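You operate a simulated robot arm through the tools that you are given. There is no shell and no other tool. Be economical: measure what you need, move in short steps, check, and stop when the job is done.

You run a simulated two-armed robot. Do the job below in one go: nothing can be reset, and whatever is moved stays where it is left.

## Task
Count the pale wedges on the top of the left table, then put as many of the orange wedges from the top of the left table on the white end of the packing table. Put the pink slat on the red shim. Take the black weight and leave it on the white end of the packing table. Open the second wide drawer from the top, take the glue pot from the top of the left table and leave it in the inside from the top of the second wide drawer, then shut the drawer. Take the pink carton and leave it on the panel of the light box. Any order will do. Set down upright: black weight, glue pot, pink carton.

Only the result counts: the job must be done as asked and must still hold three seconds after the hand-in. Knocking over, shifting, dropping, spilling or breaking anything else fails it.

## Robot
Two 7-joint arms with two-finger parallel grippers on one trunk, on a base that drives. Base frame: it is fixed to the floor where the robot stands at the start and does not move with it; the origin is under the middle of the robot, x ahead of it, y to its left, z up; the surface under the hand at the start is at about z = 880. Lengths are in mm, angles in rad, forces in N, time in s.
The left shoulder is at the start at [60, 143, 952], the right one opposite. With the tool pointing down near the work surface each hand reaches from about 300 to 720 mm from the robot's upright axis, wherever it stands, measured 20 degrees to its own side. Places, roughly: black weight (5x8x8 cm) [1300, 600, 900]; glue pot (5x5x7 cm) [1200, -200, 900]; inside of the second wide drawer [3500, -3700, 500]; orange wedge (9x4x3 cm) [800, -300, 900]; pale wedge (9x4x4 cm) [800, 500, 900]; panel of the light box (24x25 cm) [3220, -3600, 900]; pink carton [1250, -500, 1000]; pink slat (5x2x3 cm) [1100, 400, 900]; red shim (11x4x2 cm) [600, 400, 900]; second wide drawer [3500, -3700, 500]; white end of the packing table [3900, 2300, 800]. Payload 1.57 kg a hand.
The tool frame of a hand sits at the grasp point between the pads (the TCP): z along the fingers, y along the line on which they close. The tips reach 30 mm beyond it. Largest opening 110 mm; finger width 24, thickness 12; the body of the gripper, 48 by 112 mm, starts 78 mm behind the TCP.
Orientation is that of the tool frame in the base frame, as a unit quaternion [w, x, y, z]. With the fingers straight down and closing along the base's y, the tool's x points along the base's -x, its y along +y and its z along -z.

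## Interface
- The arms move only by the tool step_arm. It takes "left_moves", "right_moves" or both (then of equal length, played together; a hand with none holds still); each is a list of rows, each a list of 3 entries, a list of its own where there are three numbers: the gripper command, from -1 (fully open) to 1 (shut), values between in proportion, then the shift along the base's x, y, z in mm, then the turn, a rotation vector about the base's x, y, z in rad. In form: [[hand, [tx, ty, tz], [wx, wy, wz]], ...]. A call has 1 to 12 rows; each row is the pose to reach, as a shift and turn from the pose commanded when the call began. Each row takes 0.2 s and may step no farther than 50 mm and 0.15 rad from the row before; otherwise, or with a gripper value out of range, the whole call is refused. A pose out of reach is approached as far as the arm can. The call stops where the force on the tool passes 40 N (or 10 N more than at its start, if that is more) or the arm is blocked; 0.2 s more then pass. The fingers move at their own pace (about 45 mm/s each) and stop on an object; they squeeze with about 22 N. The grip force told is the motor's: it shows also when the fingers shut on nothing. Time passes only in rows, and 0.2 s behind the last, so rows that repeat a pose let the fingers close. The reply holds the time, the measured pose of the TCP, the force on the tool along the base axes, the opening and the grip force, in the units named above and with some noise, with the torque about the TCP (base axes, N m) and any sound that the robot's microphone picked up, and new pictures: "pictures" is both (left out), scene, wrist or none (wrist: the cameras of the hands that moved).
- Cameras (640 x 400 px; columns grow to the right, rows downward): "scene" is now at [53.3, 11, 1569.8]; the picture's right is [0.13, -0.99, 0.00], its down [-0.66, -0.09, -0.74] and it looks along [0.74, 0.10, -0.67] (base axes); focal length 279 px, centre (320, 200). "left" rides on the left gripper at [70, -16, -141] in its tool frame; the picture's right is [0.23, 0.97, 0.00], its down [-0.86, 0.20, -0.48] and it looks along [-0.47, 0.11, 0.88] (tool axes); focal length 222 px, centre (320, 200). "right" rides on the right gripper at [70, 16, -141] in its tool frame; the picture's right is [-0.23, 0.97, 0.00], its down [-0.86, -0.20, -0.48] and it looks along [-0.47, -0.11, 0.88] (tool axes); focal length 222 px, centre (320, 200).
- slide_trunk(by): slides the trunk up (or, below 0, down) by that many mm; the arms and the scene camera ride with it, the base frame stays. It gives what a move gives, with no picture.
- base_move(legs): drives the robot by 1 to 6 legs, each [ahead, left, turn to the left] in mm, mm and rad, along the robot's own axes; the way and the turn of a leg run together, so that a leg with both is an arc; at most 1500 mm and 3.142 rad a leg. The arms and the cameras ride along, it lands a little off, and it stops where it bumps. It gives what a move gives, and a new picture of the scene camera.
- aim_head(pan, tilt): turns the head with the scene camera to pan (to the left, within 1.501 rad either way) and tilt (down, from -0.506 to 1.204), counted from straight ahead of the robot. It gives what a move gives, and a new picture of the scene camera.
- measure_at(camera, pixels): for up to 12 pixels [column, row] of the newest picture of that camera ("zoom" is the newest enlarged one), the place [x, y, z] in the base frame of the surface seen there, good to about 3 mm. No time passes.
- close_up(camera, box): a new picture of the part [left, top, right, bottom] of that camera's present view, enlarged. No time passes.
- close_job(): hands the job in; it is judged then, once.

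Work in short steps. Measure before you move; look again where a grasp or a placing could have gone wrong, and mend it. You have 138 turns and 260 pictures in all, those below and enlarged ones among them. Open the grippers and draw the arms clear of the work before you hand the job in, unless the task says otherwise.

The tools are called as a command line: name --argument value ..., lists and objects as JSON in quotes. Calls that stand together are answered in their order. step_arm: Moves the arms, as the interface text tells. Its arguments: {"type":"object","properties":{"left_moves":{"type":"array","items":{"type":"array"}},"right_moves":{"type":"array","items":{"type":"array"}},"pictures":{"type":"string","enum":["both","scene","wrist","none"]}},"required":[]} The other tools are called the same way: slide_trunk (by) slides the trunk up or down; base_move (legs) drives the base; aim_head (pan, tilt) turns the head that bears the scene camera; measure_at (camera, pixels) gives the place of the surface under pixels of a picture; close_up (camera, box) takes an enlarged picture of a part of a camera's view; close_job () hands the job in.

At the start:

```text
time: 0.0
left_tcp_pos: [518.2, 289.3, 1125.6]
left_tcp_rot: [0.002, 0.001, 1.0, 0.001]
left_ft_force: [0.5, -0.1, 0.3]
left_torque: [0.02, 0.0, -0.02]
left_opening: 109.8
left_grip_force: 0.0
right_tcp_pos: [385.6, -58.4, 1063.8]
right_tcp_rot: [0.0, 0.0, 1.0, 0.0]
right_ft_force: [-0.2, -0.3, -0.4]
right_torque: [0.0, -0.03, 0.0]
right_opening: 110.0
right_grip_force: 0.0
trunk travel left (down, up): [-551.0, 39.0]
robot x, y, heading: [-0.1, 3.2, 0.001]
head pan, tilt: [0.134, 0.733]
```

scene: 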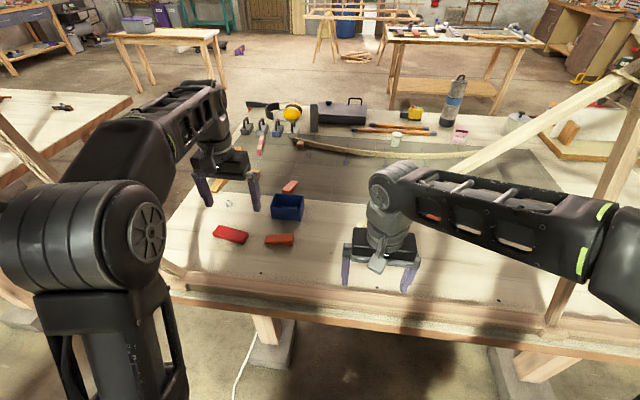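
right: 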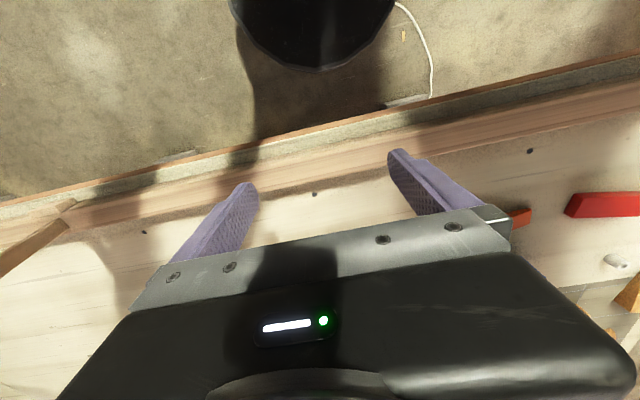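
left: 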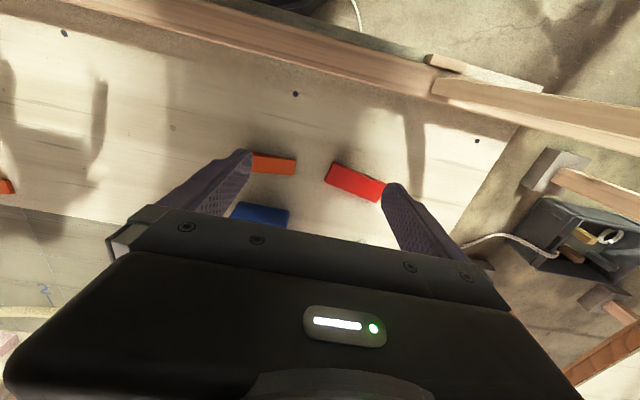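

The scene shows the left table with wedges, red shim at (230,234), orange pieces and tools. I take enlarged views to identify the objects.

close_up --camera "scene" --box '[160, 80, 340, 260]'

close_up --camera "scene" --box '[340, 60, 640, 250]'

```text
2.22 times, centred on (250, 170) of scene
```

zoom: 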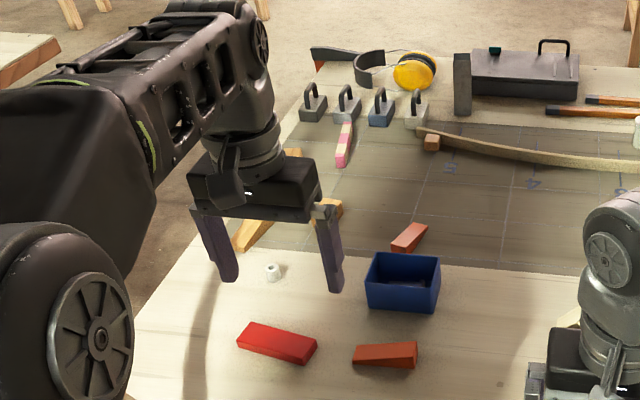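

```text
2.11 times, centred on (490, 155) of scene
```

zoom: 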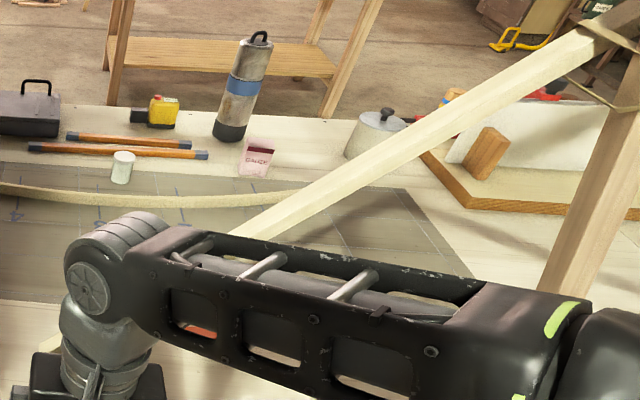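

Arms block part of the table; I move both hands outwards and up to clear the view.

step_arm --left_moves '[[-1, [-40, 30, 20], [0, 0, 0]], [-1, [-80, 60, 40], [0, 0, 0]], [-1, [-120, 90, 60], [0, 0, 0]], [-1, [-150, 120, 60], [0, 0, 0]], [-1, [-170, 150, 60], [0, 0, 0]], [-1, [-180, 190, 60], [0, 0, 0]]]' --right_moves '[[-1, [0, -40, 20], [0, 0, 0]], [-1, [0, -80, 40], [0, 0, 0]], [-1, [-10, -120, 60], [0, 0, 0]], [-1, [-20, -160, 80], [0, 0, 0]], [-1, [-30, -200, 100], [0, 0, 0]], [-1, [-40, -240, 110], [0, 0, 0]]]' --pictures "scene"

```text
refused: row 1 steps farther than a row can; nothing moved
```

Each row was over 50 mm; smaller steps.

step_arm --left_moves '[[-1, [-35, 25, 15], [0, 0, 0]], [-1, [-70, 50, 30], [0, 0, 0]], [-1, [-105, 75, 45], [0, 0, 0]], [-1, [-140, 100, 60], [0, 0, 0]], [-1, [-165, 140, 60], [0, 0, 0]], [-1, [-180, 180, 60], [0, 0, 0]]]' --right_moves '[[-1, [0, -40, 20], [0, 0, 0]], [-1, [0, -80, 40], [0, 0, 0]], [-1, [-10, -120, 60], [0, 0, 0]], [-1, [-20, -160, 80], [0, 0, 0]], [-1, [-30, -200, 100], [0, 0, 0]], [-1, [-40, -240, 110], [0, 0, 0]]]' --pictures "scene"

```text
time: 1.4
left_tcp_pos: [365.7, 446.5, 1139.5]
left_tcp_rot: [0.004, 0.001, 1.0, -0.001]
left_ft_force: [-0.7, 1.9, -0.2]
left_torque: [-0.06, -0.08, -0.02]
left_opening: 109.6
left_grip_force: 0.1
left hand out of reach, approached as far as the arm can: row 1, 2, 3, 4, 5, 6
right_tcp_pos: [359.5, -277.7, 1145.8]
right_tcp_rot: [0.001, -0.002, 1.0, -0.001]
right_ft_force: [-1.8, 0.1, 0.3]
right_torque: [-0.05, -0.08, 0.0]
right_opening: 110.1
right_grip_force: 0.1
right hand out of reach, approached as far as the arm can: row 5, 6
trunk travel left (down, up): [-551.0, 39.0]
robot x, y, heading: [1.1, 3.8, -0.002]
head pan, tilt: [0.134, 0.733]
```

scene: 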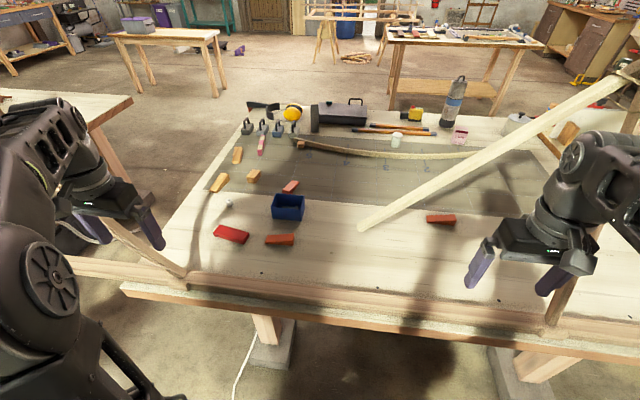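

Now the table top is mostly visible; I enlarge it in parts.

close_up --camera "scene" --box '[190, 90, 350, 250]'

close_up --camera "scene" --box '[340, 70, 640, 260]'

measure_at --camera "scene" --pixels '[[231, 234], [280, 239], [290, 187], [441, 219], [238, 156], [219, 182], [253, 175], [261, 145], [229, 204], [397, 141], [460, 136]]'

```text
2.50 times, centred on (270, 170) of scene
```

zoom: 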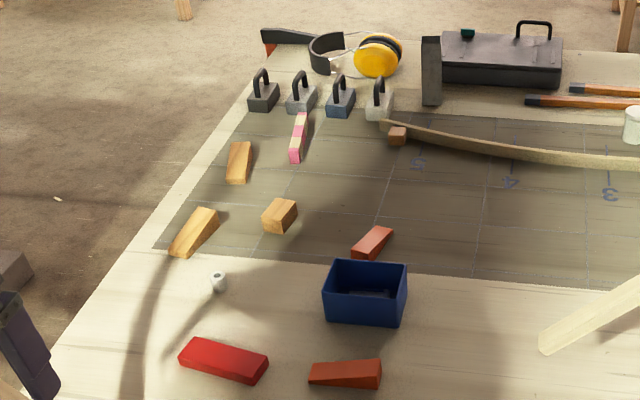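

```text
2.11 times, centred on (490, 165) of scene
```

zoom: 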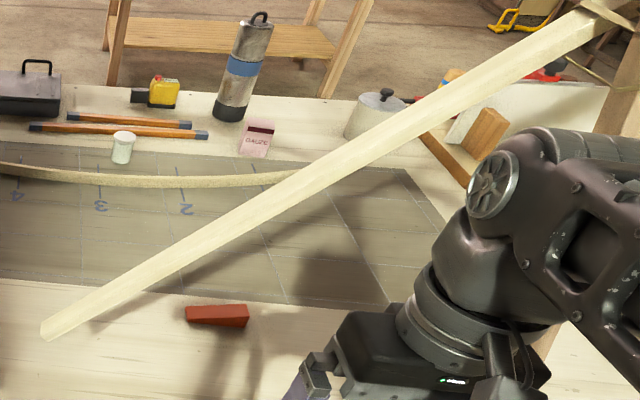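

```text
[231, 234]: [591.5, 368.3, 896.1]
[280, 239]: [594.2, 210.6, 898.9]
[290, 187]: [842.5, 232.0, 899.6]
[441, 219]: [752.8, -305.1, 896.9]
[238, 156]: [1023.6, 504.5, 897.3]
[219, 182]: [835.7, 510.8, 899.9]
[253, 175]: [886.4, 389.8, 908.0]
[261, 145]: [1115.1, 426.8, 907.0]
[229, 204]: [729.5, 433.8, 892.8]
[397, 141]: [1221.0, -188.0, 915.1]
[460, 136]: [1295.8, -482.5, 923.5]
```

I enlarge the wedges further to tell wedges from blocks, and pan the head to see the right side.

close_up --camera "scene" --box '[200, 135, 310, 205]'

aim_head --pan -0.6 --tilt 0.733

```text
5.71 times, centred on (255, 170) of scene
```

zoom: 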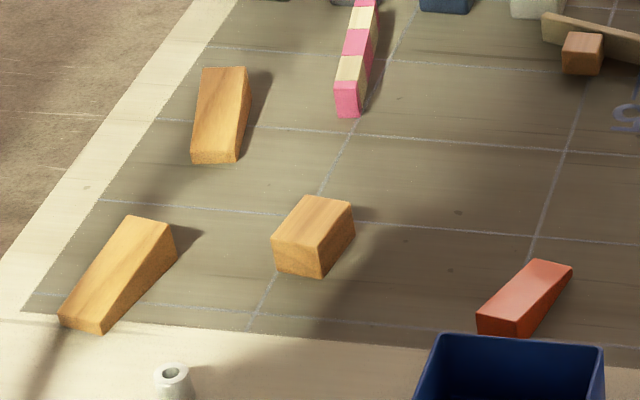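

```text
time: 2.5
left_tcp_pos: [368.5, 444.8, 1140.8]
left_tcp_rot: [0.003, 0.0, 1.0, 0.001]
left_ft_force: [-0.2, -0.3, -0.2]
left_torque: [0.02, -0.01, 0.02]
left_opening: 109.7
left_grip_force: 0.1
right_tcp_pos: [361.5, -279.8, 1145.0]
right_tcp_rot: [0.001, 0.0, 1.0, 0.0]
right_ft_force: [0.2, 0.3, -0.2]
right_torque: [0.0, -0.02, 0.02]
right_opening: 109.8
right_grip_force: 0.0
trunk travel left (down, up): [-551.0, 39.0]
robot x, y, heading: [4.3, -3.8, -0.001]
head pan, tilt: [-0.6, 0.733]
```

scene: 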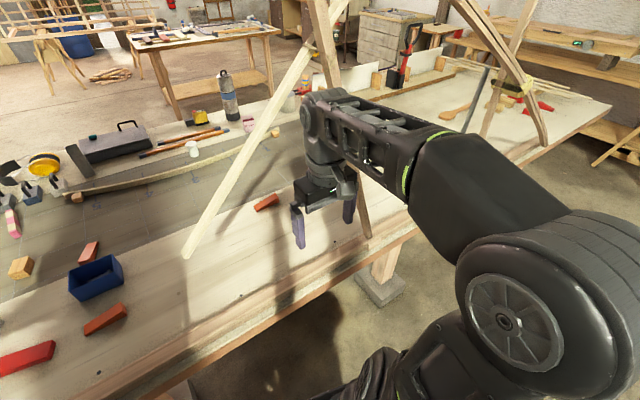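

I zoom in on the right half of the table.

close_up --camera "scene" --box '[230, 60, 410, 160]'

close_up --camera "scene" --box '[380, 30, 640, 190]'

```text
3.56 times, centred on (320, 110) of scene
```

zoom: 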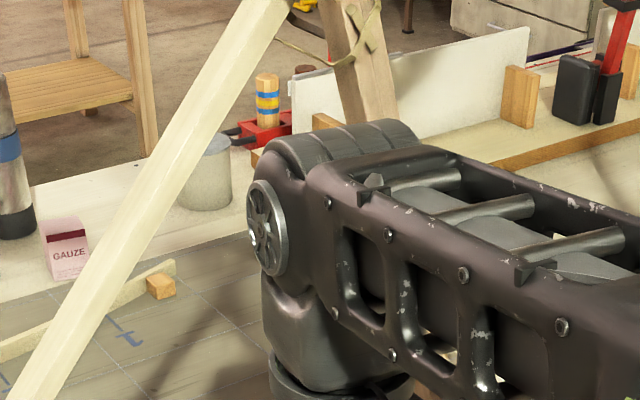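

```text
2.46 times, centred on (510, 110) of scene
```

zoom: 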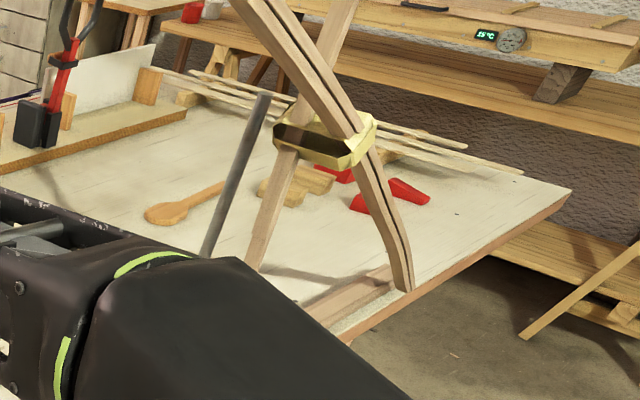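

There are more objects on the right end of the table. I drive back a little and to the right to look.

base_move --legs '[[-300, 0, 0], [0, -900, 0]]'

```text
time: 8.9
left_tcp_pos: [66.3, -458.9, 1139.3]
left_tcp_rot: [0.003, 0.003, 1.0, 0.001]
left_ft_force: [-0.6, -0.5, 0.2]
left_torque: [0.02, 0.0, -0.03]
left_opening: 110.0
left_grip_force: 0.1
right_tcp_pos: [54.8, -1182.6, 1144.2]
right_tcp_rot: [0.0, 0.003, 1.0, 0.001]
right_ft_force: [-0.3, 0.2, -0.4]
right_torque: [0.04, 0.0, -0.01]
right_opening: 109.9
right_grip_force: 0.0
trunk travel left (down, up): [-551.0, 39.0]
robot x, y, heading: [-304.6, -900.6, -0.006]
head pan, tilt: [-0.6, 0.733]
```

scene: 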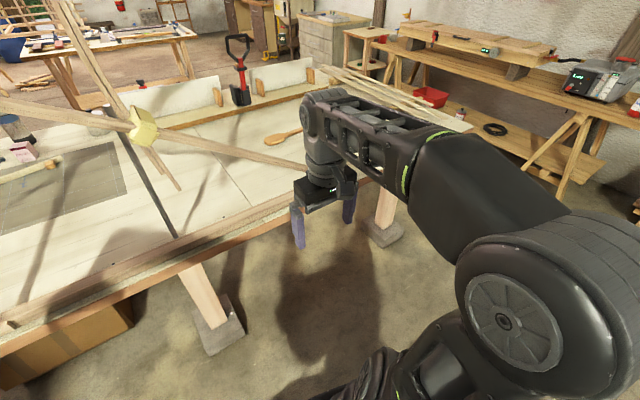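

The arm hides the right end again; I pan the head straight ahead and slightly left.

aim_head --pan -0.1 --tilt 0.6

aim_head --pan 0.5 --tilt 0.6

```text
time: 9.8
left_tcp_pos: [65.7, -457.1, 1140.2]
left_tcp_rot: [0.002, 0.003, 1.0, 0.002]
left_ft_force: [0.4, 0.2, 0.4]
left_torque: [-0.01, 0.02, 0.01]
left_opening: 110.0
left_grip_force: 0.1
right_tcp_pos: [56.7, -1184.2, 1143.6]
right_tcp_rot: [0.001, 0.003, 1.0, 0.0]
right_ft_force: [-0.3, 0.1, -0.5]
right_torque: [0.02, -0.04, -0.01]
right_opening: 110.1
right_grip_force: 0.1
trunk travel left (down, up): [-551.0, 39.0]
robot x, y, heading: [-304.9, -896.4, -0.003]
head pan, tilt: [-0.099, 0.6]
```

scene: 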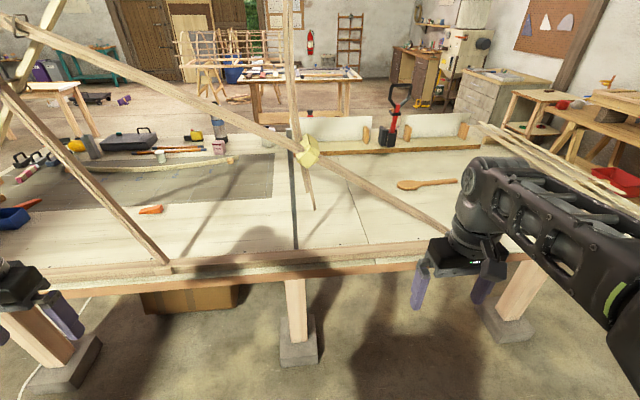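

```text
time: 10.8
left_tcp_pos: [65.4, -457.8, 1141.5]
left_tcp_rot: [0.003, 0.002, 1.0, 0.0]
left_ft_force: [0.0, -1.1, 0.1]
left_torque: [0.02, -0.01, 0.0]
left_opening: 109.9
left_grip_force: 0.1
right_tcp_pos: [54.9, -1183.4, 1144.4]
right_tcp_rot: [0.001, 0.003, 1.0, 0.0]
right_ft_force: [-0.3, 0.8, 0.9]
right_torque: [-0.04, -0.01, 0.0]
right_opening: 110.2
right_grip_force: 0.1
trunk travel left (down, up): [-551.0, 39.0]
robot x, y, heading: [-304.1, -898.7, -0.002]
head pan, tilt: [0.499, 0.6]
```

scene: 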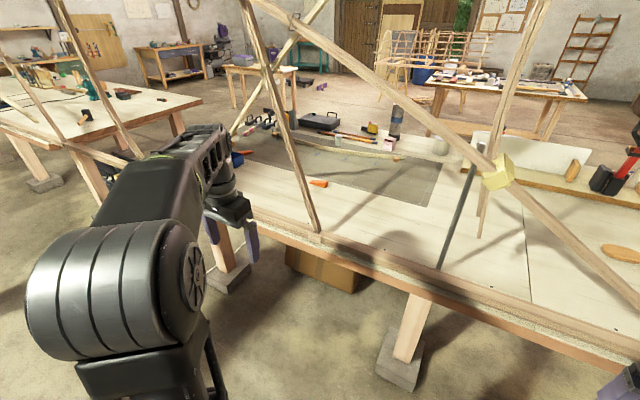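

A seam near y≈-1180 splits the top into left and right tables. I zoom in on both halves of the left table from here.

close_up --camera "scene" --box '[220, 90, 400, 200]'

close_up --camera "scene" --box '[380, 90, 640, 250]'

measure_at --camera "scene" --pixels '[[525, 205], [577, 170], [500, 125], [440, 265], [315, 225], [320, 183]]'

```text
3.56 times, centred on (310, 145) of scene
```

zoom: 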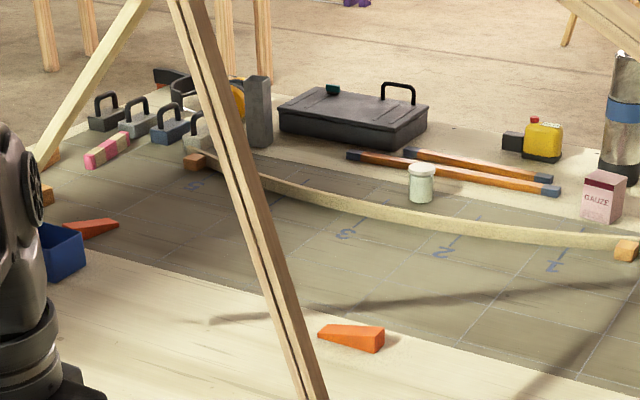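

```text
2.46 times, centred on (510, 170) of scene
```

zoom: 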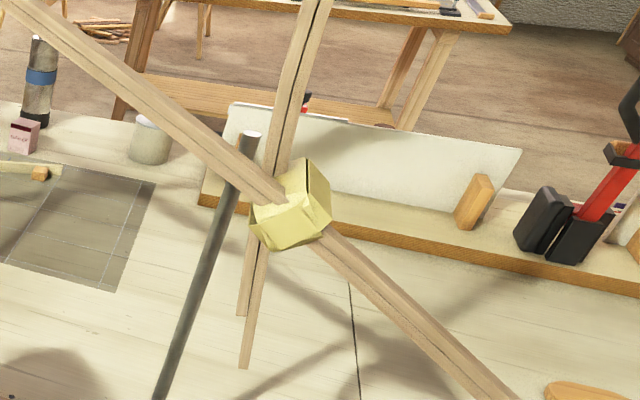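

```text
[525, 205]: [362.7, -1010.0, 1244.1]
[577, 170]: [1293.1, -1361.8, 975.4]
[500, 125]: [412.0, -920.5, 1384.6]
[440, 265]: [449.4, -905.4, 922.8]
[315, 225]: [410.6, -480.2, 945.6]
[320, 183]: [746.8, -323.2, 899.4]
```

Before driving to the left end I measure the gap between the left table's end and the other bench at the left.

measure_at --camera "scene" --pixels '[[200, 101], [100, 135], [70, 143], [120, 152], [40, 190], [230, 75], [235, 135], [20, 250], [300, 110], [405, 370]]'

aim_head --pan 1.1 --tilt 0.5

```text
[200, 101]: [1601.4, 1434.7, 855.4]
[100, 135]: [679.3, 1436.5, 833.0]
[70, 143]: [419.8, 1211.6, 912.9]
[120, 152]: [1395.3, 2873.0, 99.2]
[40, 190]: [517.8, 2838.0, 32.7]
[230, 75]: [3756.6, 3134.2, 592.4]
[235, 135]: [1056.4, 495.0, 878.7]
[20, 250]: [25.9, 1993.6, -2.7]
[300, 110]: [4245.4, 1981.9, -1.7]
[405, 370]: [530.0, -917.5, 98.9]
```

```text
time: 11.8
left_tcp_pos: [66.5, -458.0, 1139.8]
left_tcp_rot: [0.002, 0.004, 1.0, 0.001]
left_ft_force: [0.4, -0.4, 0.4]
left_torque: [0.02, 0.0, 0.01]
left_opening: 109.8
left_grip_force: 0.0
right_tcp_pos: [54.8, -1182.5, 1143.8]
right_tcp_rot: [-0.001, 0.003, 1.0, 0.0]
right_ft_force: [-1.0, 1.2, -0.3]
right_torque: [0.0, -0.03, -0.01]
right_opening: 110.1
right_grip_force: 0.1
trunk travel left (down, up): [-551.0, 39.0]
robot x, y, heading: [-307.1, -905.3, -0.006]
head pan, tilt: [1.1, 0.499]
```

scene: 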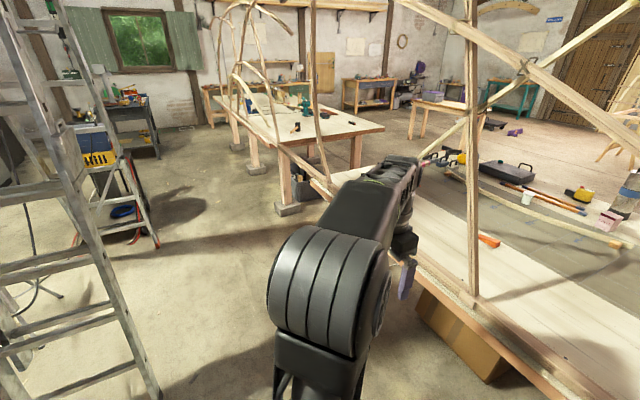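

A lath bridges the near entrance of the gap between the benches, so that way is blocked. I check the right-hand route around the table.

aim_head --pan -1.1 --tilt 0.5

```text
time: 13.9
left_tcp_pos: [65.2, -457.5, 1139.8]
left_tcp_rot: [0.002, 0.002, 1.0, 0.0]
left_ft_force: [0.0, -0.6, -0.1]
left_torque: [-0.04, -0.01, -0.02]
left_opening: 110.2
left_grip_force: 0.0
right_tcp_pos: [56.1, -1182.0, 1145.4]
right_tcp_rot: [0.0, 0.003, 1.0, 0.0]
right_ft_force: [0.6, -0.1, 0.6]
right_torque: [0.05, 0.0, 0.03]
right_opening: 109.8
right_grip_force: 0.0
trunk travel left (down, up): [-551.0, 39.0]
robot x, y, heading: [-303.0, -898.8, -0.004]
head pan, tilt: [-1.1, 0.499]
```

scene: 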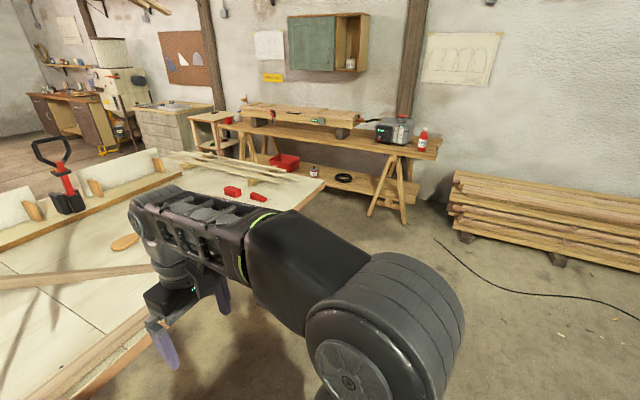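

measure_at --camera "scene" --pixels '[[233, 191], [258, 197], [324, 183], [298, 208], [272, 183], [372, 214], [300, 145], [264, 168], [190, 155], [178, 165], [435, 155], [460, 235]]'

close_up --camera "scene" --box '[0, 90, 340, 300]'

```text
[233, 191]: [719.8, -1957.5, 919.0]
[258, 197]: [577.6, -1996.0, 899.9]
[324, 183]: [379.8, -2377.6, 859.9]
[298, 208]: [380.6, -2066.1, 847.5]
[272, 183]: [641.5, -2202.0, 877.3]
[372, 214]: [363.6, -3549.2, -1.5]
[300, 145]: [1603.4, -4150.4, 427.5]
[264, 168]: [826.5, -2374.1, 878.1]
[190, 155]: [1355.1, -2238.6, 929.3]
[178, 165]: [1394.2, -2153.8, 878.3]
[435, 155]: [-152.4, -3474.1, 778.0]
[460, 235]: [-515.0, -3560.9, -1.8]
```

```text
1.88 times, centred on (170, 195) of scene
```

zoom: 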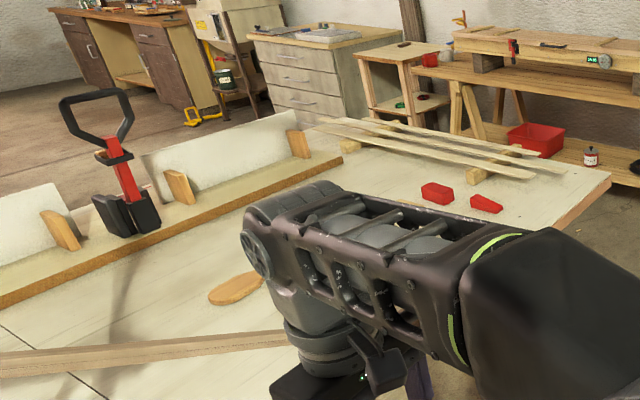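

The right route is passable (table end y≈-2377, opposite bench y≈-3474). First I go back to the near side to take two orange wedges.

base_move --legs '[[0, 790, 0], [370, 0, 0]]'

aim_head --pan 0.0 --tilt 0.75

```text
time: 19.8
left_tcp_pos: [381.1, 332.3, 1140.3]
left_tcp_rot: [0.004, 0.004, 1.0, 0.0]
left_ft_force: [-0.5, -0.9, -0.4]
left_torque: [0.0, 0.03, 0.03]
left_opening: 109.7
left_grip_force: 0.0
right_tcp_pos: [363.2, -392.0, 1145.1]
right_tcp_rot: [-0.013, 0.001, 1.0, -0.001]
right_ft_force: [-7.4, 0.4, 2.8]
right_torque: [-0.16, -0.99, 0.14]
right_opening: 110.3
right_grip_force: 0.0
trunk travel left (down, up): [-551.0, 39.0]
robot x, y, heading: [10.3, -108.0, -0.005]
head pan, tilt: [-1.1, 0.499]
stopped in leg 2: the force on the tool passed its limit at 135 N (the readings are from after the stop); the commanded pose is now the measured one
```

scene: 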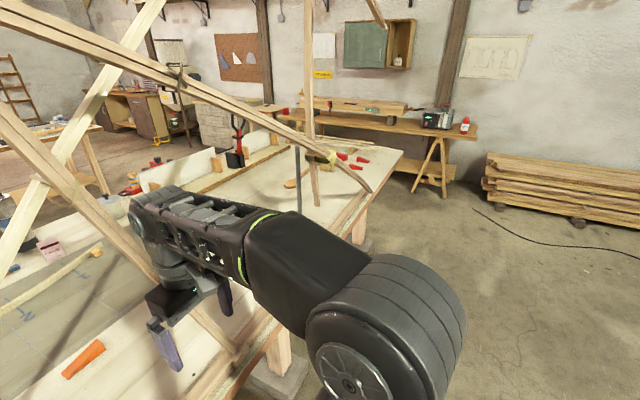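

```text
time: 21.1
left_tcp_pos: [381.5, 333.2, 1140.5]
left_tcp_rot: [0.003, 0.003, 1.0, 0.0]
left_ft_force: [-0.4, -0.4, -0.9]
left_torque: [0.0, 0.02, 0.01]
left_opening: 109.9
left_grip_force: 0.1
right_tcp_pos: [362.2, -392.5, 1146.0]
right_tcp_rot: [-0.012, 0.001, 1.0, -0.001]
right_ft_force: [-9.6, 2.1, 2.7]
right_torque: [-0.11, -1.23, 0.17]
right_opening: 109.8
right_grip_force: 0.1
trunk travel left (down, up): [-551.0, 39.0]
robot x, y, heading: [14.7, -109.3, -0.001]
head pan, tilt: [0.0, 0.75]
```

scene: 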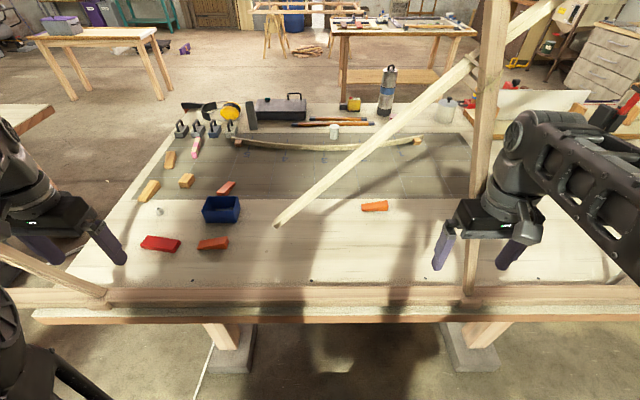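

The right gripper touched the upright brace at column 480. I back off and then measure things.

base_move --legs '[[-60, 0, 0]]'

step_arm --right_moves '[[-1, [0, 45, 0], [0, 0, 0]], [-1, [0, 90, 0], [0, 0, 0]], [-1, [0, 135, 0], [0, 0, 0]], [-1, [0, 180, 0], [0, 0, 0]], [-1, [0, 225, 0], [0, 0, 0]]]' --pictures "scene"

measure_at --camera "scene" --pixels '[[277, 222], [330, 183], [400, 125], [470, 65], [530, 15], [475, 270], [490, 100], [300, 291], [300, 308], [300, 318], [374, 207], [212, 243]]'

```text
time: 22.1
left_tcp_pos: [320.9, 331.5, 1140.9]
left_tcp_rot: [0.003, 0.003, 1.0, 0.001]
left_ft_force: [-0.7, -0.3, 0.1]
left_torque: [0.0, -0.05, 0.02]
left_opening: 109.9
left_grip_force: 0.1
right_tcp_pos: [303.4, -392.2, 1144.4]
right_tcp_rot: [-0.01, 0.003, 1.0, -0.001]
right_ft_force: [-0.2, 0.5, 0.2]
right_torque: [-0.02, -0.04, 0.01]
right_opening: 110.1
right_grip_force: 0.1
trunk travel left (down, up): [-551.0, 39.0]
robot x, y, heading: [-44.8, -111.6, -0.003]
head pan, tilt: [0.0, 0.75]
```

scene: 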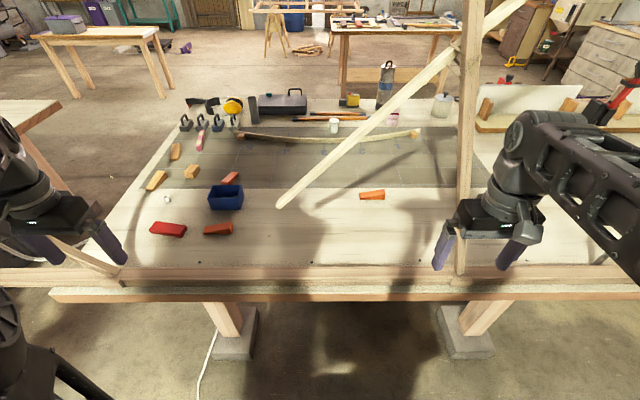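

```text
time: 23.3
left_tcp_pos: [323.5, 333.9, 1140.0]
left_tcp_rot: [0.003, 0.005, 1.0, 0.001]
left_ft_force: [0.5, 0.4, -0.2]
left_torque: [-0.01, -0.01, 0.0]
left_opening: 110.1
left_grip_force: 0.1
right_tcp_pos: [303.2, -166.4, 1143.9]
right_tcp_rot: [-0.012, 0.003, 1.0, -0.001]
right_ft_force: [0.3, -0.5, 0.4]
right_torque: [-0.03, -0.01, -0.03]
right_opening: 110.1
right_grip_force: 0.0
right hand out of reach, approached as far as the arm can: row 1, 2, 3
trunk travel left (down, up): [-551.0, 39.0]
robot x, y, heading: [-47.4, -109.9, -0.003]
head pan, tilt: [0.0, 0.75]
```

scene: 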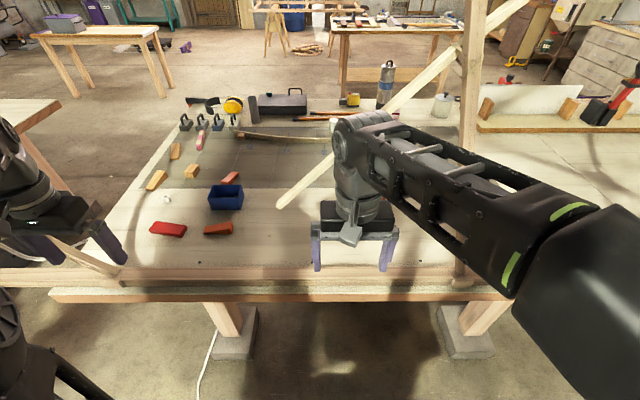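

```text
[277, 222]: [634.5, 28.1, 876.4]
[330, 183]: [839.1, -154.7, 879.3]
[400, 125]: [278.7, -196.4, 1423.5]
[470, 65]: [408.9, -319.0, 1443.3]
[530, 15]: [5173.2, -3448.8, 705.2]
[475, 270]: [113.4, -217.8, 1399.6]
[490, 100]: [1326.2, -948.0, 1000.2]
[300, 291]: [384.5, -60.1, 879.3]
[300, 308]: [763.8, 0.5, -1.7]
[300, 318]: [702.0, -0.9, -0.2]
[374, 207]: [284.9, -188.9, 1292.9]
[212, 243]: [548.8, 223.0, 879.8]
```

I measure the leaning stick and wedges in this newest picture.

measure_at --camera "scene" --pixels '[[280, 206], [300, 189], [325, 168], [395, 105], [440, 67], [510, 8], [467, 100], [462, 262], [218, 229], [300, 272], [230, 178], [100, 262]]'

close_up --camera "scene" --box '[130, 85, 330, 245]'

```text
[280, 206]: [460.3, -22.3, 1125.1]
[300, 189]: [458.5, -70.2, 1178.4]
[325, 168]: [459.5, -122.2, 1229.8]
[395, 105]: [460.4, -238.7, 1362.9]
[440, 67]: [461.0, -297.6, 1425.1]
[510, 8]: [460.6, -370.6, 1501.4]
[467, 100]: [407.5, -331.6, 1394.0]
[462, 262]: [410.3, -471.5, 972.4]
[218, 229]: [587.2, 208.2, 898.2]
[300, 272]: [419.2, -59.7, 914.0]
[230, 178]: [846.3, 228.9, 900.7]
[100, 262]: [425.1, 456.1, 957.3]
```

```text
2.50 times, centred on (230, 165) of scene
```

zoom: 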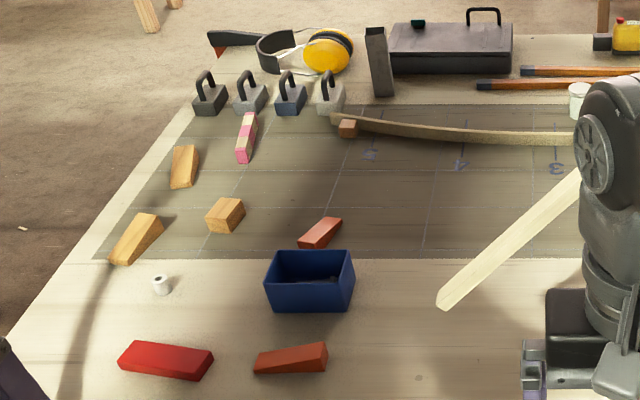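

The frame stands in the plane x≈410–460; the opening at y −20…430 is free for the left hand. I shift the left hand inward, then drive slightly ahead and left.

step_arm --left_moves '[[-1, [0, -40, 0], [0, 0, 0]], [-1, [0, -80, 0], [0, 0, 0]], [-1, [0, -120, 0], [0, 0, 0]], [-1, [0, -160, 0], [0, 0, 0]]]' --pictures "none"

base_move --legs '[[0, 130, 0], [65, 0, 0]]'

```text
time: 24.3
left_tcp_pos: [322.0, 171.4, 1139.3]
left_tcp_rot: [0.004, 0.002, 1.0, 0.001]
left_ft_force: [0.4, -0.7, 0.0]
left_torque: [-0.02, 0.02, 0.01]
left_opening: 109.9
left_grip_force: 0.0
right_tcp_pos: [303.9, -169.6, 1142.9]
right_tcp_rot: [-0.012, 0.002, 1.0, 0.0]
right_ft_force: [-0.6, -0.2, 0.8]
right_torque: [0.02, -0.03, 0.04]
right_opening: 110.0
right_grip_force: 0.0
trunk travel left (down, up): [-551.0, 39.0]
robot x, y, heading: [-52.9, -111.5, -0.005]
head pan, tilt: [0.0, 0.75]
```

```text
time: 26.2
left_tcp_pos: [389.5, 300.7, 1139.1]
left_tcp_rot: [0.003, 0.004, 1.0, 0.001]
left_ft_force: [0.7, -0.9, 0.1]
left_torque: [0.01, 0.05, 0.01]
left_opening: 109.9
left_grip_force: 0.0
right_tcp_pos: [371.7, -39.2, 1143.3]
right_tcp_rot: [-0.012, 0.002, 1.0, -0.001]
right_ft_force: [0.1, 0.9, 0.2]
right_torque: [0.01, 0.07, -0.02]
right_opening: 110.2
right_grip_force: 0.1
trunk travel left (down, up): [-551.0, 39.0]
robot x, y, heading: [19.9, 20.0, -0.007]
head pan, tilt: [0.0, 0.75]
```

scene: 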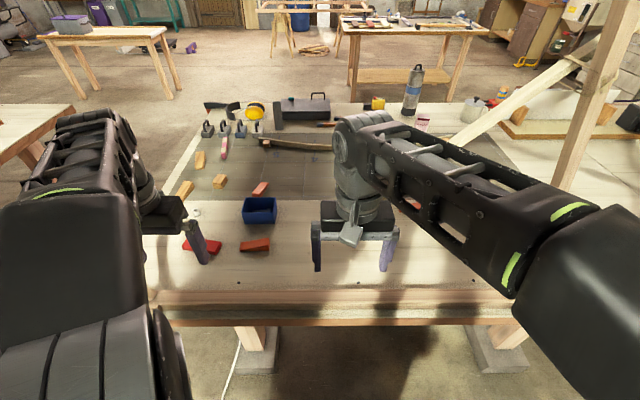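

Wedge 1 at (255,245). I enlarge and measure its corners.

close_up --camera "scene" --box '[170, 180, 310, 270]'

```text
4.44 times, centred on (240, 225) of scene
```

zoom: 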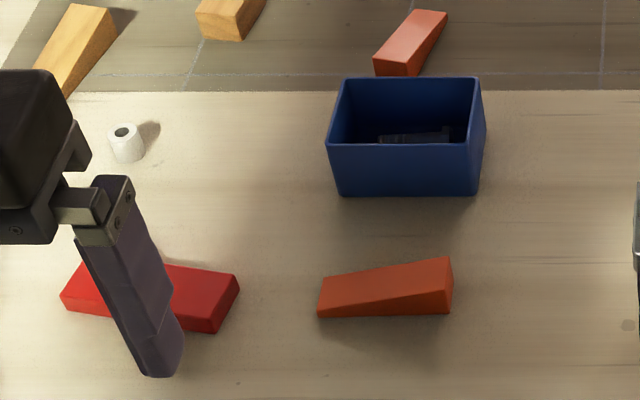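

measure_at --camera "zoom" --pixels '[[323, 283], [322, 312], [444, 263], [442, 288], [448, 311], [330, 277], [405, 65], [432, 15], [395, 60], [385, 280], [200, 280]]'

```text
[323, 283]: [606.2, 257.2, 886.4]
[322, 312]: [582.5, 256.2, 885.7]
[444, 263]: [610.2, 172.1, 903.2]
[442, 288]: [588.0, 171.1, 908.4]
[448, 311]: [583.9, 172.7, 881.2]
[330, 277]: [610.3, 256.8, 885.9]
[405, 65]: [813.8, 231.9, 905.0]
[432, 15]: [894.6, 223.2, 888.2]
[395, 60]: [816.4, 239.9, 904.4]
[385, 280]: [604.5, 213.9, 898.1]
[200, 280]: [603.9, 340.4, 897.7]
```

Wedge 1 lies along y (y 171–258, x≈582–615). I turn the left hand a quarter and bring it above the thick end with a partly closed gripper, since the bin is near.

step_arm --left_moves '[[-1, [18, -9, 0], [0, 0, -0.1428]], [-1, [37, -18, 0], [0, 0, -0.2856]], [-1, [56, -28, 0], [0, 0, -0.4284]], [-0.8, [75, -38, 0], [0, 0, -0.5712]], [-0.6, [94, -48, 0], [0, 0, -0.714]], [-0.4, [113, -58, 0], [0, 0, -0.8568]], [-0.3, [132, -68, -20], [0, 0, -0.9996]], [-0.2, [151, -78, -40], [0, 0, -1.1424]], [-0.2, [170, -88, -60], [0, 0, -1.2852]], [-0.2, [190, -98, -80], [0, 0, -1.428]], [-0.2, [208, -108, -100], [0, 0, -1.5708]], [-0.2, [208, -108, -120], [0, 0, -1.5708]]]'

measure_at --camera "scene" --pixels '[[260, 222], [260, 205]]'

```text
time: 28.8
left_tcp_pos: [597.8, 194.4, 1020.2]
left_tcp_rot: [0.003, 0.71, 0.704, -0.002]
left_ft_force: [0.0, 0.1, 0.4]
left_torque: [-0.01, 0.0, 0.0]
left_opening: 65.8
left_grip_force: 0.1
right_tcp_pos: [368.8, -38.5, 1144.4]
right_tcp_rot: [-0.012, 0.001, 1.0, -0.002]
right_ft_force: [0.7, 0.5, 0.2]
right_torque: [0.03, -0.01, -0.01]
right_opening: 110.0
right_grip_force: 0.1
trunk travel left (down, up): [-551.0, 39.0]
robot x, y, heading: [16.5, 17.4, -0.009]
head pan, tilt: [0.0, 0.75]
```

scene: 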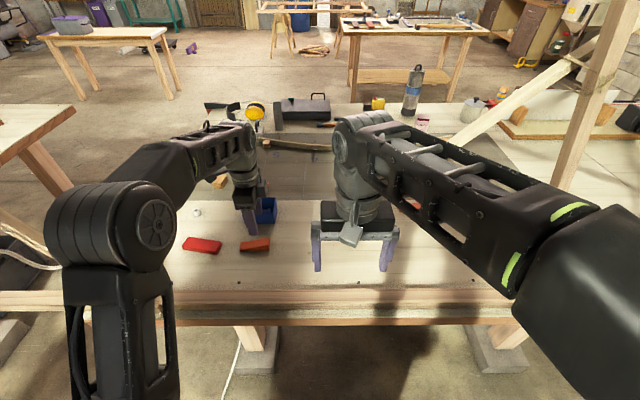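
left: 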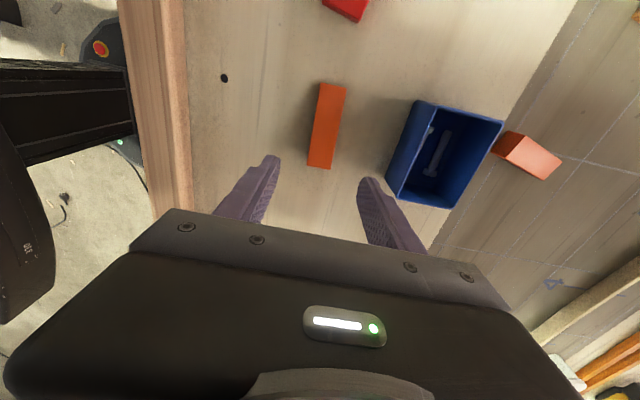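

```text
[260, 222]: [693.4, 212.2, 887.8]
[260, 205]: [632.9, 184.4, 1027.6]
```

I measure the wedge in the wrist picture: thick end at (308–330,167), thin end at (322–345,86).

measure_at --camera "left" --pixels '[[310, 164], [328, 166], [324, 87], [343, 90], [327, 125], [402, 190], [300, 190]]'

```text
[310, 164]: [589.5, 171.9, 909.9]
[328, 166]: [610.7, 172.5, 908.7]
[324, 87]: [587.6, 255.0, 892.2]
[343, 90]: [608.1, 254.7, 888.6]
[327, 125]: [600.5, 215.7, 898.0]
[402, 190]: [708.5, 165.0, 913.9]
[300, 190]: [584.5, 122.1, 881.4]
```

Wedge centre x≈599; thick end y 172. I descend 106 mm and close.

step_arm --left_moves '[[-0.2, [1, 1, -40], [0, 0, 0]], [-0.2, [1, 1, -80], [0, 0, 0]], [-0.2, [1, 1, -105], [0, 0, 0]], [1, [1, 1, -105], [0, 0, 0]], [1, [1, 1, -105], [0, 0, 0]], [1, [1, 1, -105], [0, 0, 0]], [1, [1, 1, -105], [0, 0, 0]], [1, [1, 1, -60], [0, 0, 0]], [1, [1, 1, -15], [0, 0, 0]], [1, [1, 1, 35], [0, 0, 0]], [1, [1, 1, 80], [0, 0, 0]], [1, [1, 1, 120], [0, 0, 0]]]'

```text
time: 31.4
left_tcp_pos: [597.8, 196.4, 1089.6]
left_tcp_rot: [0.003, 0.71, 0.705, -0.002]
left_ft_force: [0.5, 0.9, 0.0]
left_torque: [-0.01, 0.03, 0.0]
left_opening: 28.9
left_grip_force: 22.6
left hand out of reach, approached as far as the arm can: row 11, 12
right_tcp_pos: [370.1, -38.4, 1143.0]
right_tcp_rot: [-0.012, 0.002, 1.0, -0.001]
right_ft_force: [0.2, -0.9, -0.3]
right_torque: [-0.01, -0.03, 0.01]
right_opening: 110.0
right_grip_force: 0.1
trunk travel left (down, up): [-551.0, 39.0]
robot x, y, heading: [19.4, 22.4, -0.008]
head pan, tilt: [0.0, 0.75]
```

scene: 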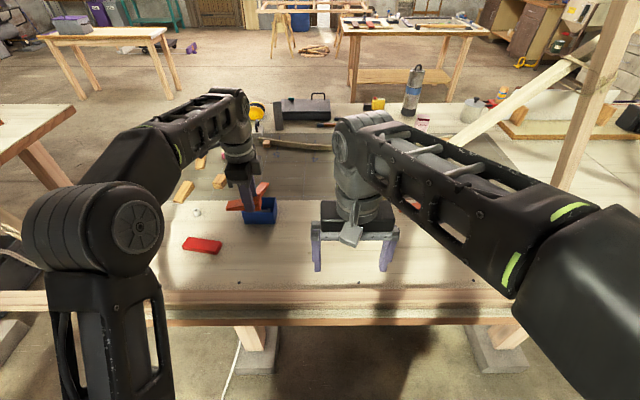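
left: 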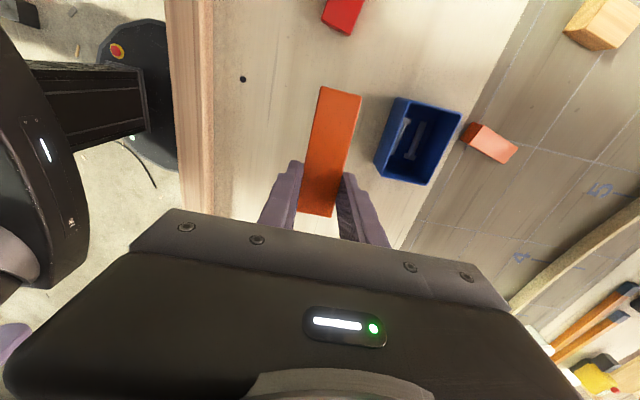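

Wedge 1 is held (opening 29). I retract the left hand towards the robot before driving.

step_arm --left_moves '[[1, [-45, 5, 0], [0, 0, 0]], [1, [-90, 10, 0], [0, 0, 0]], [1, [-135, 15, 10], [0, 0, 0]], [1, [-180, 15, 30], [0, 0, 0]], [1, [-220, 15, 50], [0, 0, 0]], [1, [-240, 15, 60], [0, 0, 0]]]' --pictures "none"

base_move --legs '[[-320, 0, 0], [0, -1450, 0], [0, -1500, 0]]'

```text
time: 32.8
left_tcp_pos: [361.8, 207.4, 1143.1]
left_tcp_rot: [0.002, 0.711, 0.703, -0.003]
left_ft_force: [0.3, 0.5, -1.2]
left_torque: [-0.03, 0.08, 0.02]
left_opening: 29.1
left_grip_force: 22.3
left hand out of reach, approached as far as the arm can: row 6
right_tcp_pos: [372.0, -40.3, 1142.5]
right_tcp_rot: [-0.013, 0.003, 1.0, -0.001]
right_ft_force: [0.6, 0.5, -0.5]
right_torque: [0.0, 0.09, 0.01]
right_opening: 110.1
right_grip_force: 0.0
trunk travel left (down, up): [-551.0, 39.0]
robot x, y, heading: [20.3, 20.7, -0.01]
head pan, tilt: [0.0, 0.75]
```

```text
time: 48.7
left_tcp_pos: [22.6, -2724.9, 1144.0]
left_tcp_rot: [0.003, 0.712, 0.702, -0.001]
left_ft_force: [-0.5, -0.4, -0.6]
left_torque: [-0.02, 0.0, 0.0]
left_opening: 29.1
left_grip_force: 21.7
right_tcp_pos: [29.6, -2973.1, 1142.2]
right_tcp_rot: [-0.012, 0.006, 1.0, 0.0]
right_ft_force: [0.3, 0.7, 0.4]
right_torque: [0.0, 0.03, 0.01]
right_opening: 110.0
right_grip_force: 0.0
trunk travel left (down, up): [-551.0, 39.0]
robot x, y, heading: [-323.3, -2913.5, -0.011]
head pan, tilt: [0.0, 0.75]
```

scene: 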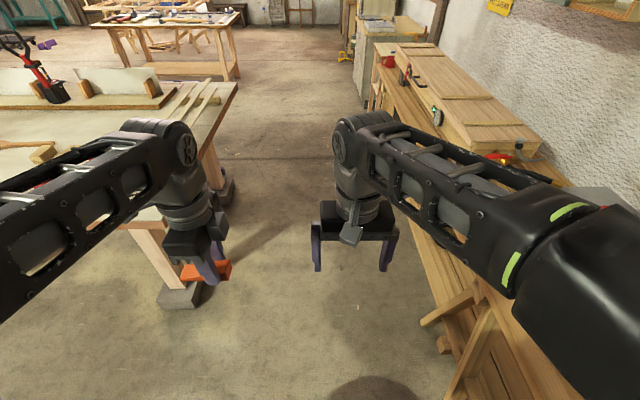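

The aisle lies ahead; I measure the obstacles on either side for the lane.

measure_at --camera "scene" --pixels '[[178, 297], [220, 100], [433, 322], [447, 345], [375, 95], [228, 195], [215, 150], [380, 40]]'

```text
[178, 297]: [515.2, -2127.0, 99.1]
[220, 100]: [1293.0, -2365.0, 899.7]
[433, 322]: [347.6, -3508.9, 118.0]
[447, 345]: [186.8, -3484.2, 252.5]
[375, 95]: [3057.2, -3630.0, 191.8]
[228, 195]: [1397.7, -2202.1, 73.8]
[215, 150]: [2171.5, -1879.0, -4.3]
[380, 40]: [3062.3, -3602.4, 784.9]
```

The lane is free. I drive ahead past the table end and then left along the far side.

base_move --legs '[[1250, 0, 0.01], [1100, 0, 0], [0, 1400, 0], [0, 1400, 0]]'

```text
time: 73.3
left_tcp_pos: [2391.6, 73.0, 1143.7]
left_tcp_rot: [0.003, 0.714, 0.7, -0.001]
left_ft_force: [0.4, 0.3, -0.2]
left_torque: [0.0, -0.01, 0.02]
left_opening: 28.7
left_grip_force: 21.4
right_tcp_pos: [2397.9, -175.5, 1143.1]
right_tcp_rot: [-0.013, 0.008, 1.0, 0.0]
right_ft_force: [0.6, 0.4, 0.2]
right_torque: [-0.02, 0.01, 0.03]
right_opening: 109.9
right_grip_force: 0.1
trunk travel left (down, up): [-551.0, 39.0]
robot x, y, heading: [2049.2, -110.6, -0.025]
head pan, tilt: [0.0, 0.75]
```

scene: 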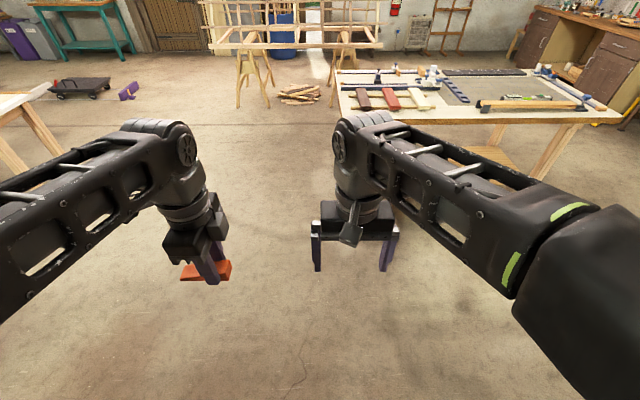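

I look left towards the gap region before going there.

aim_head --pan 1.45 --tilt 0.5

```text
time: 74.9
left_tcp_pos: [2393.0, 73.0, 1144.4]
left_tcp_rot: [0.003, 0.714, 0.701, -0.002]
left_ft_force: [0.4, 0.1, -0.5]
left_torque: [-0.05, 0.0, -0.02]
left_opening: 28.8
left_grip_force: 22.3
right_tcp_pos: [2397.3, -175.8, 1142.8]
right_tcp_rot: [-0.013, 0.008, 1.0, -0.001]
right_ft_force: [0.0, 0.1, -0.2]
right_torque: [0.0, 0.0, 0.04]
right_opening: 109.8
right_grip_force: 0.1
trunk travel left (down, up): [-551.0, 39.0]
robot x, y, heading: [2047.3, -114.3, -0.017]
head pan, tilt: [1.45, 0.499]
```

scene: 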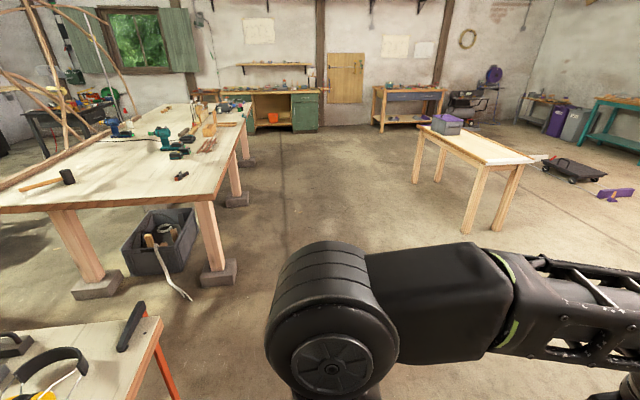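

I measure the bench edge, the protruding lever, the table corner, and packing-table corners.

measure_at --camera "scene" --pixels '[[188, 298], [155, 245], [215, 270], [95, 280], [160, 320], [170, 370], [130, 325], [180, 210], [60, 212], [534, 158], [478, 166], [425, 127]]'

```text
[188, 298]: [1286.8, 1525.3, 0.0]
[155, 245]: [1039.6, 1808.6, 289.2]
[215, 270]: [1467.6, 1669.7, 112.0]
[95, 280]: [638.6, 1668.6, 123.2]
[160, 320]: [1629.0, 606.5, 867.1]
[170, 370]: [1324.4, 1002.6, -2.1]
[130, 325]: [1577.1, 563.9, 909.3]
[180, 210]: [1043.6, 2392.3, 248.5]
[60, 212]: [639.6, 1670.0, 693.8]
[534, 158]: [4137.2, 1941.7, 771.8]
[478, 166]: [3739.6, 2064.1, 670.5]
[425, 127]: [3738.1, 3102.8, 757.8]
```

I zoom on the orange line at the table corner.

close_up --camera "scene" --box '[0, 280, 260, 400]'

aim_head --pan 1.5 --tilt 0.9

```text
2.46 times, centred on (130, 340) of scene
```

zoom: 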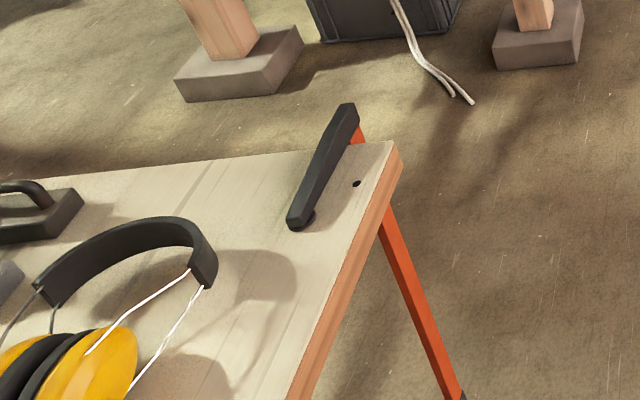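

```text
time: 75.8
left_tcp_pos: [2392.6, 72.4, 1143.7]
left_tcp_rot: [0.004, 0.714, 0.7, -0.001]
left_ft_force: [1.0, 0.6, 0.0]
left_torque: [-0.01, 0.02, 0.02]
left_opening: 29.0
left_grip_force: 21.9
right_tcp_pos: [2398.5, -175.9, 1142.6]
right_tcp_rot: [-0.012, 0.008, 1.0, -0.001]
right_ft_force: [-0.2, 0.0, -0.1]
right_torque: [-0.01, -0.01, 0.04]
right_opening: 110.3
right_grip_force: 0.2
trunk travel left (down, up): [-551.0, 39.0]
robot x, y, heading: [2049.5, -114.2, -0.019]
head pan, tilt: [1.499, 0.901]
```

scene: 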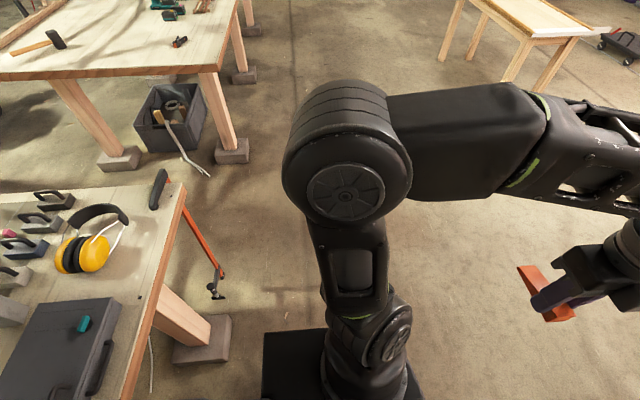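

A red-shafted tool leans against the table corner; I measure where it stands.

measure_at --camera "scene" --pixels '[[217, 293], [222, 272], [205, 245], [185, 212], [163, 175], [154, 205], [187, 190], [208, 175]]'

```text
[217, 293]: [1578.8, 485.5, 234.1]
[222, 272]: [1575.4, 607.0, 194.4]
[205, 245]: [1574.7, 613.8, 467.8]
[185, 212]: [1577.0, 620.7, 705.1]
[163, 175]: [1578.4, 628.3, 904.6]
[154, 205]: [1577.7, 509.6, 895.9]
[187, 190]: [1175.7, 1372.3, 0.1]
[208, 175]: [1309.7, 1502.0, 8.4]
```

I measure the robot's own base extent for clearance.

measure_at --camera "scene" --pixels '[[268, 336], [266, 395], [330, 335], [290, 370], [345, 195], [290, 150]]'

```text
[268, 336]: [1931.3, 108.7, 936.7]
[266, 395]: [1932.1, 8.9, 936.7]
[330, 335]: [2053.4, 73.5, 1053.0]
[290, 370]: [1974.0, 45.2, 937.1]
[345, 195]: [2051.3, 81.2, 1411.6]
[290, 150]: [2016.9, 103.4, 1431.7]
```

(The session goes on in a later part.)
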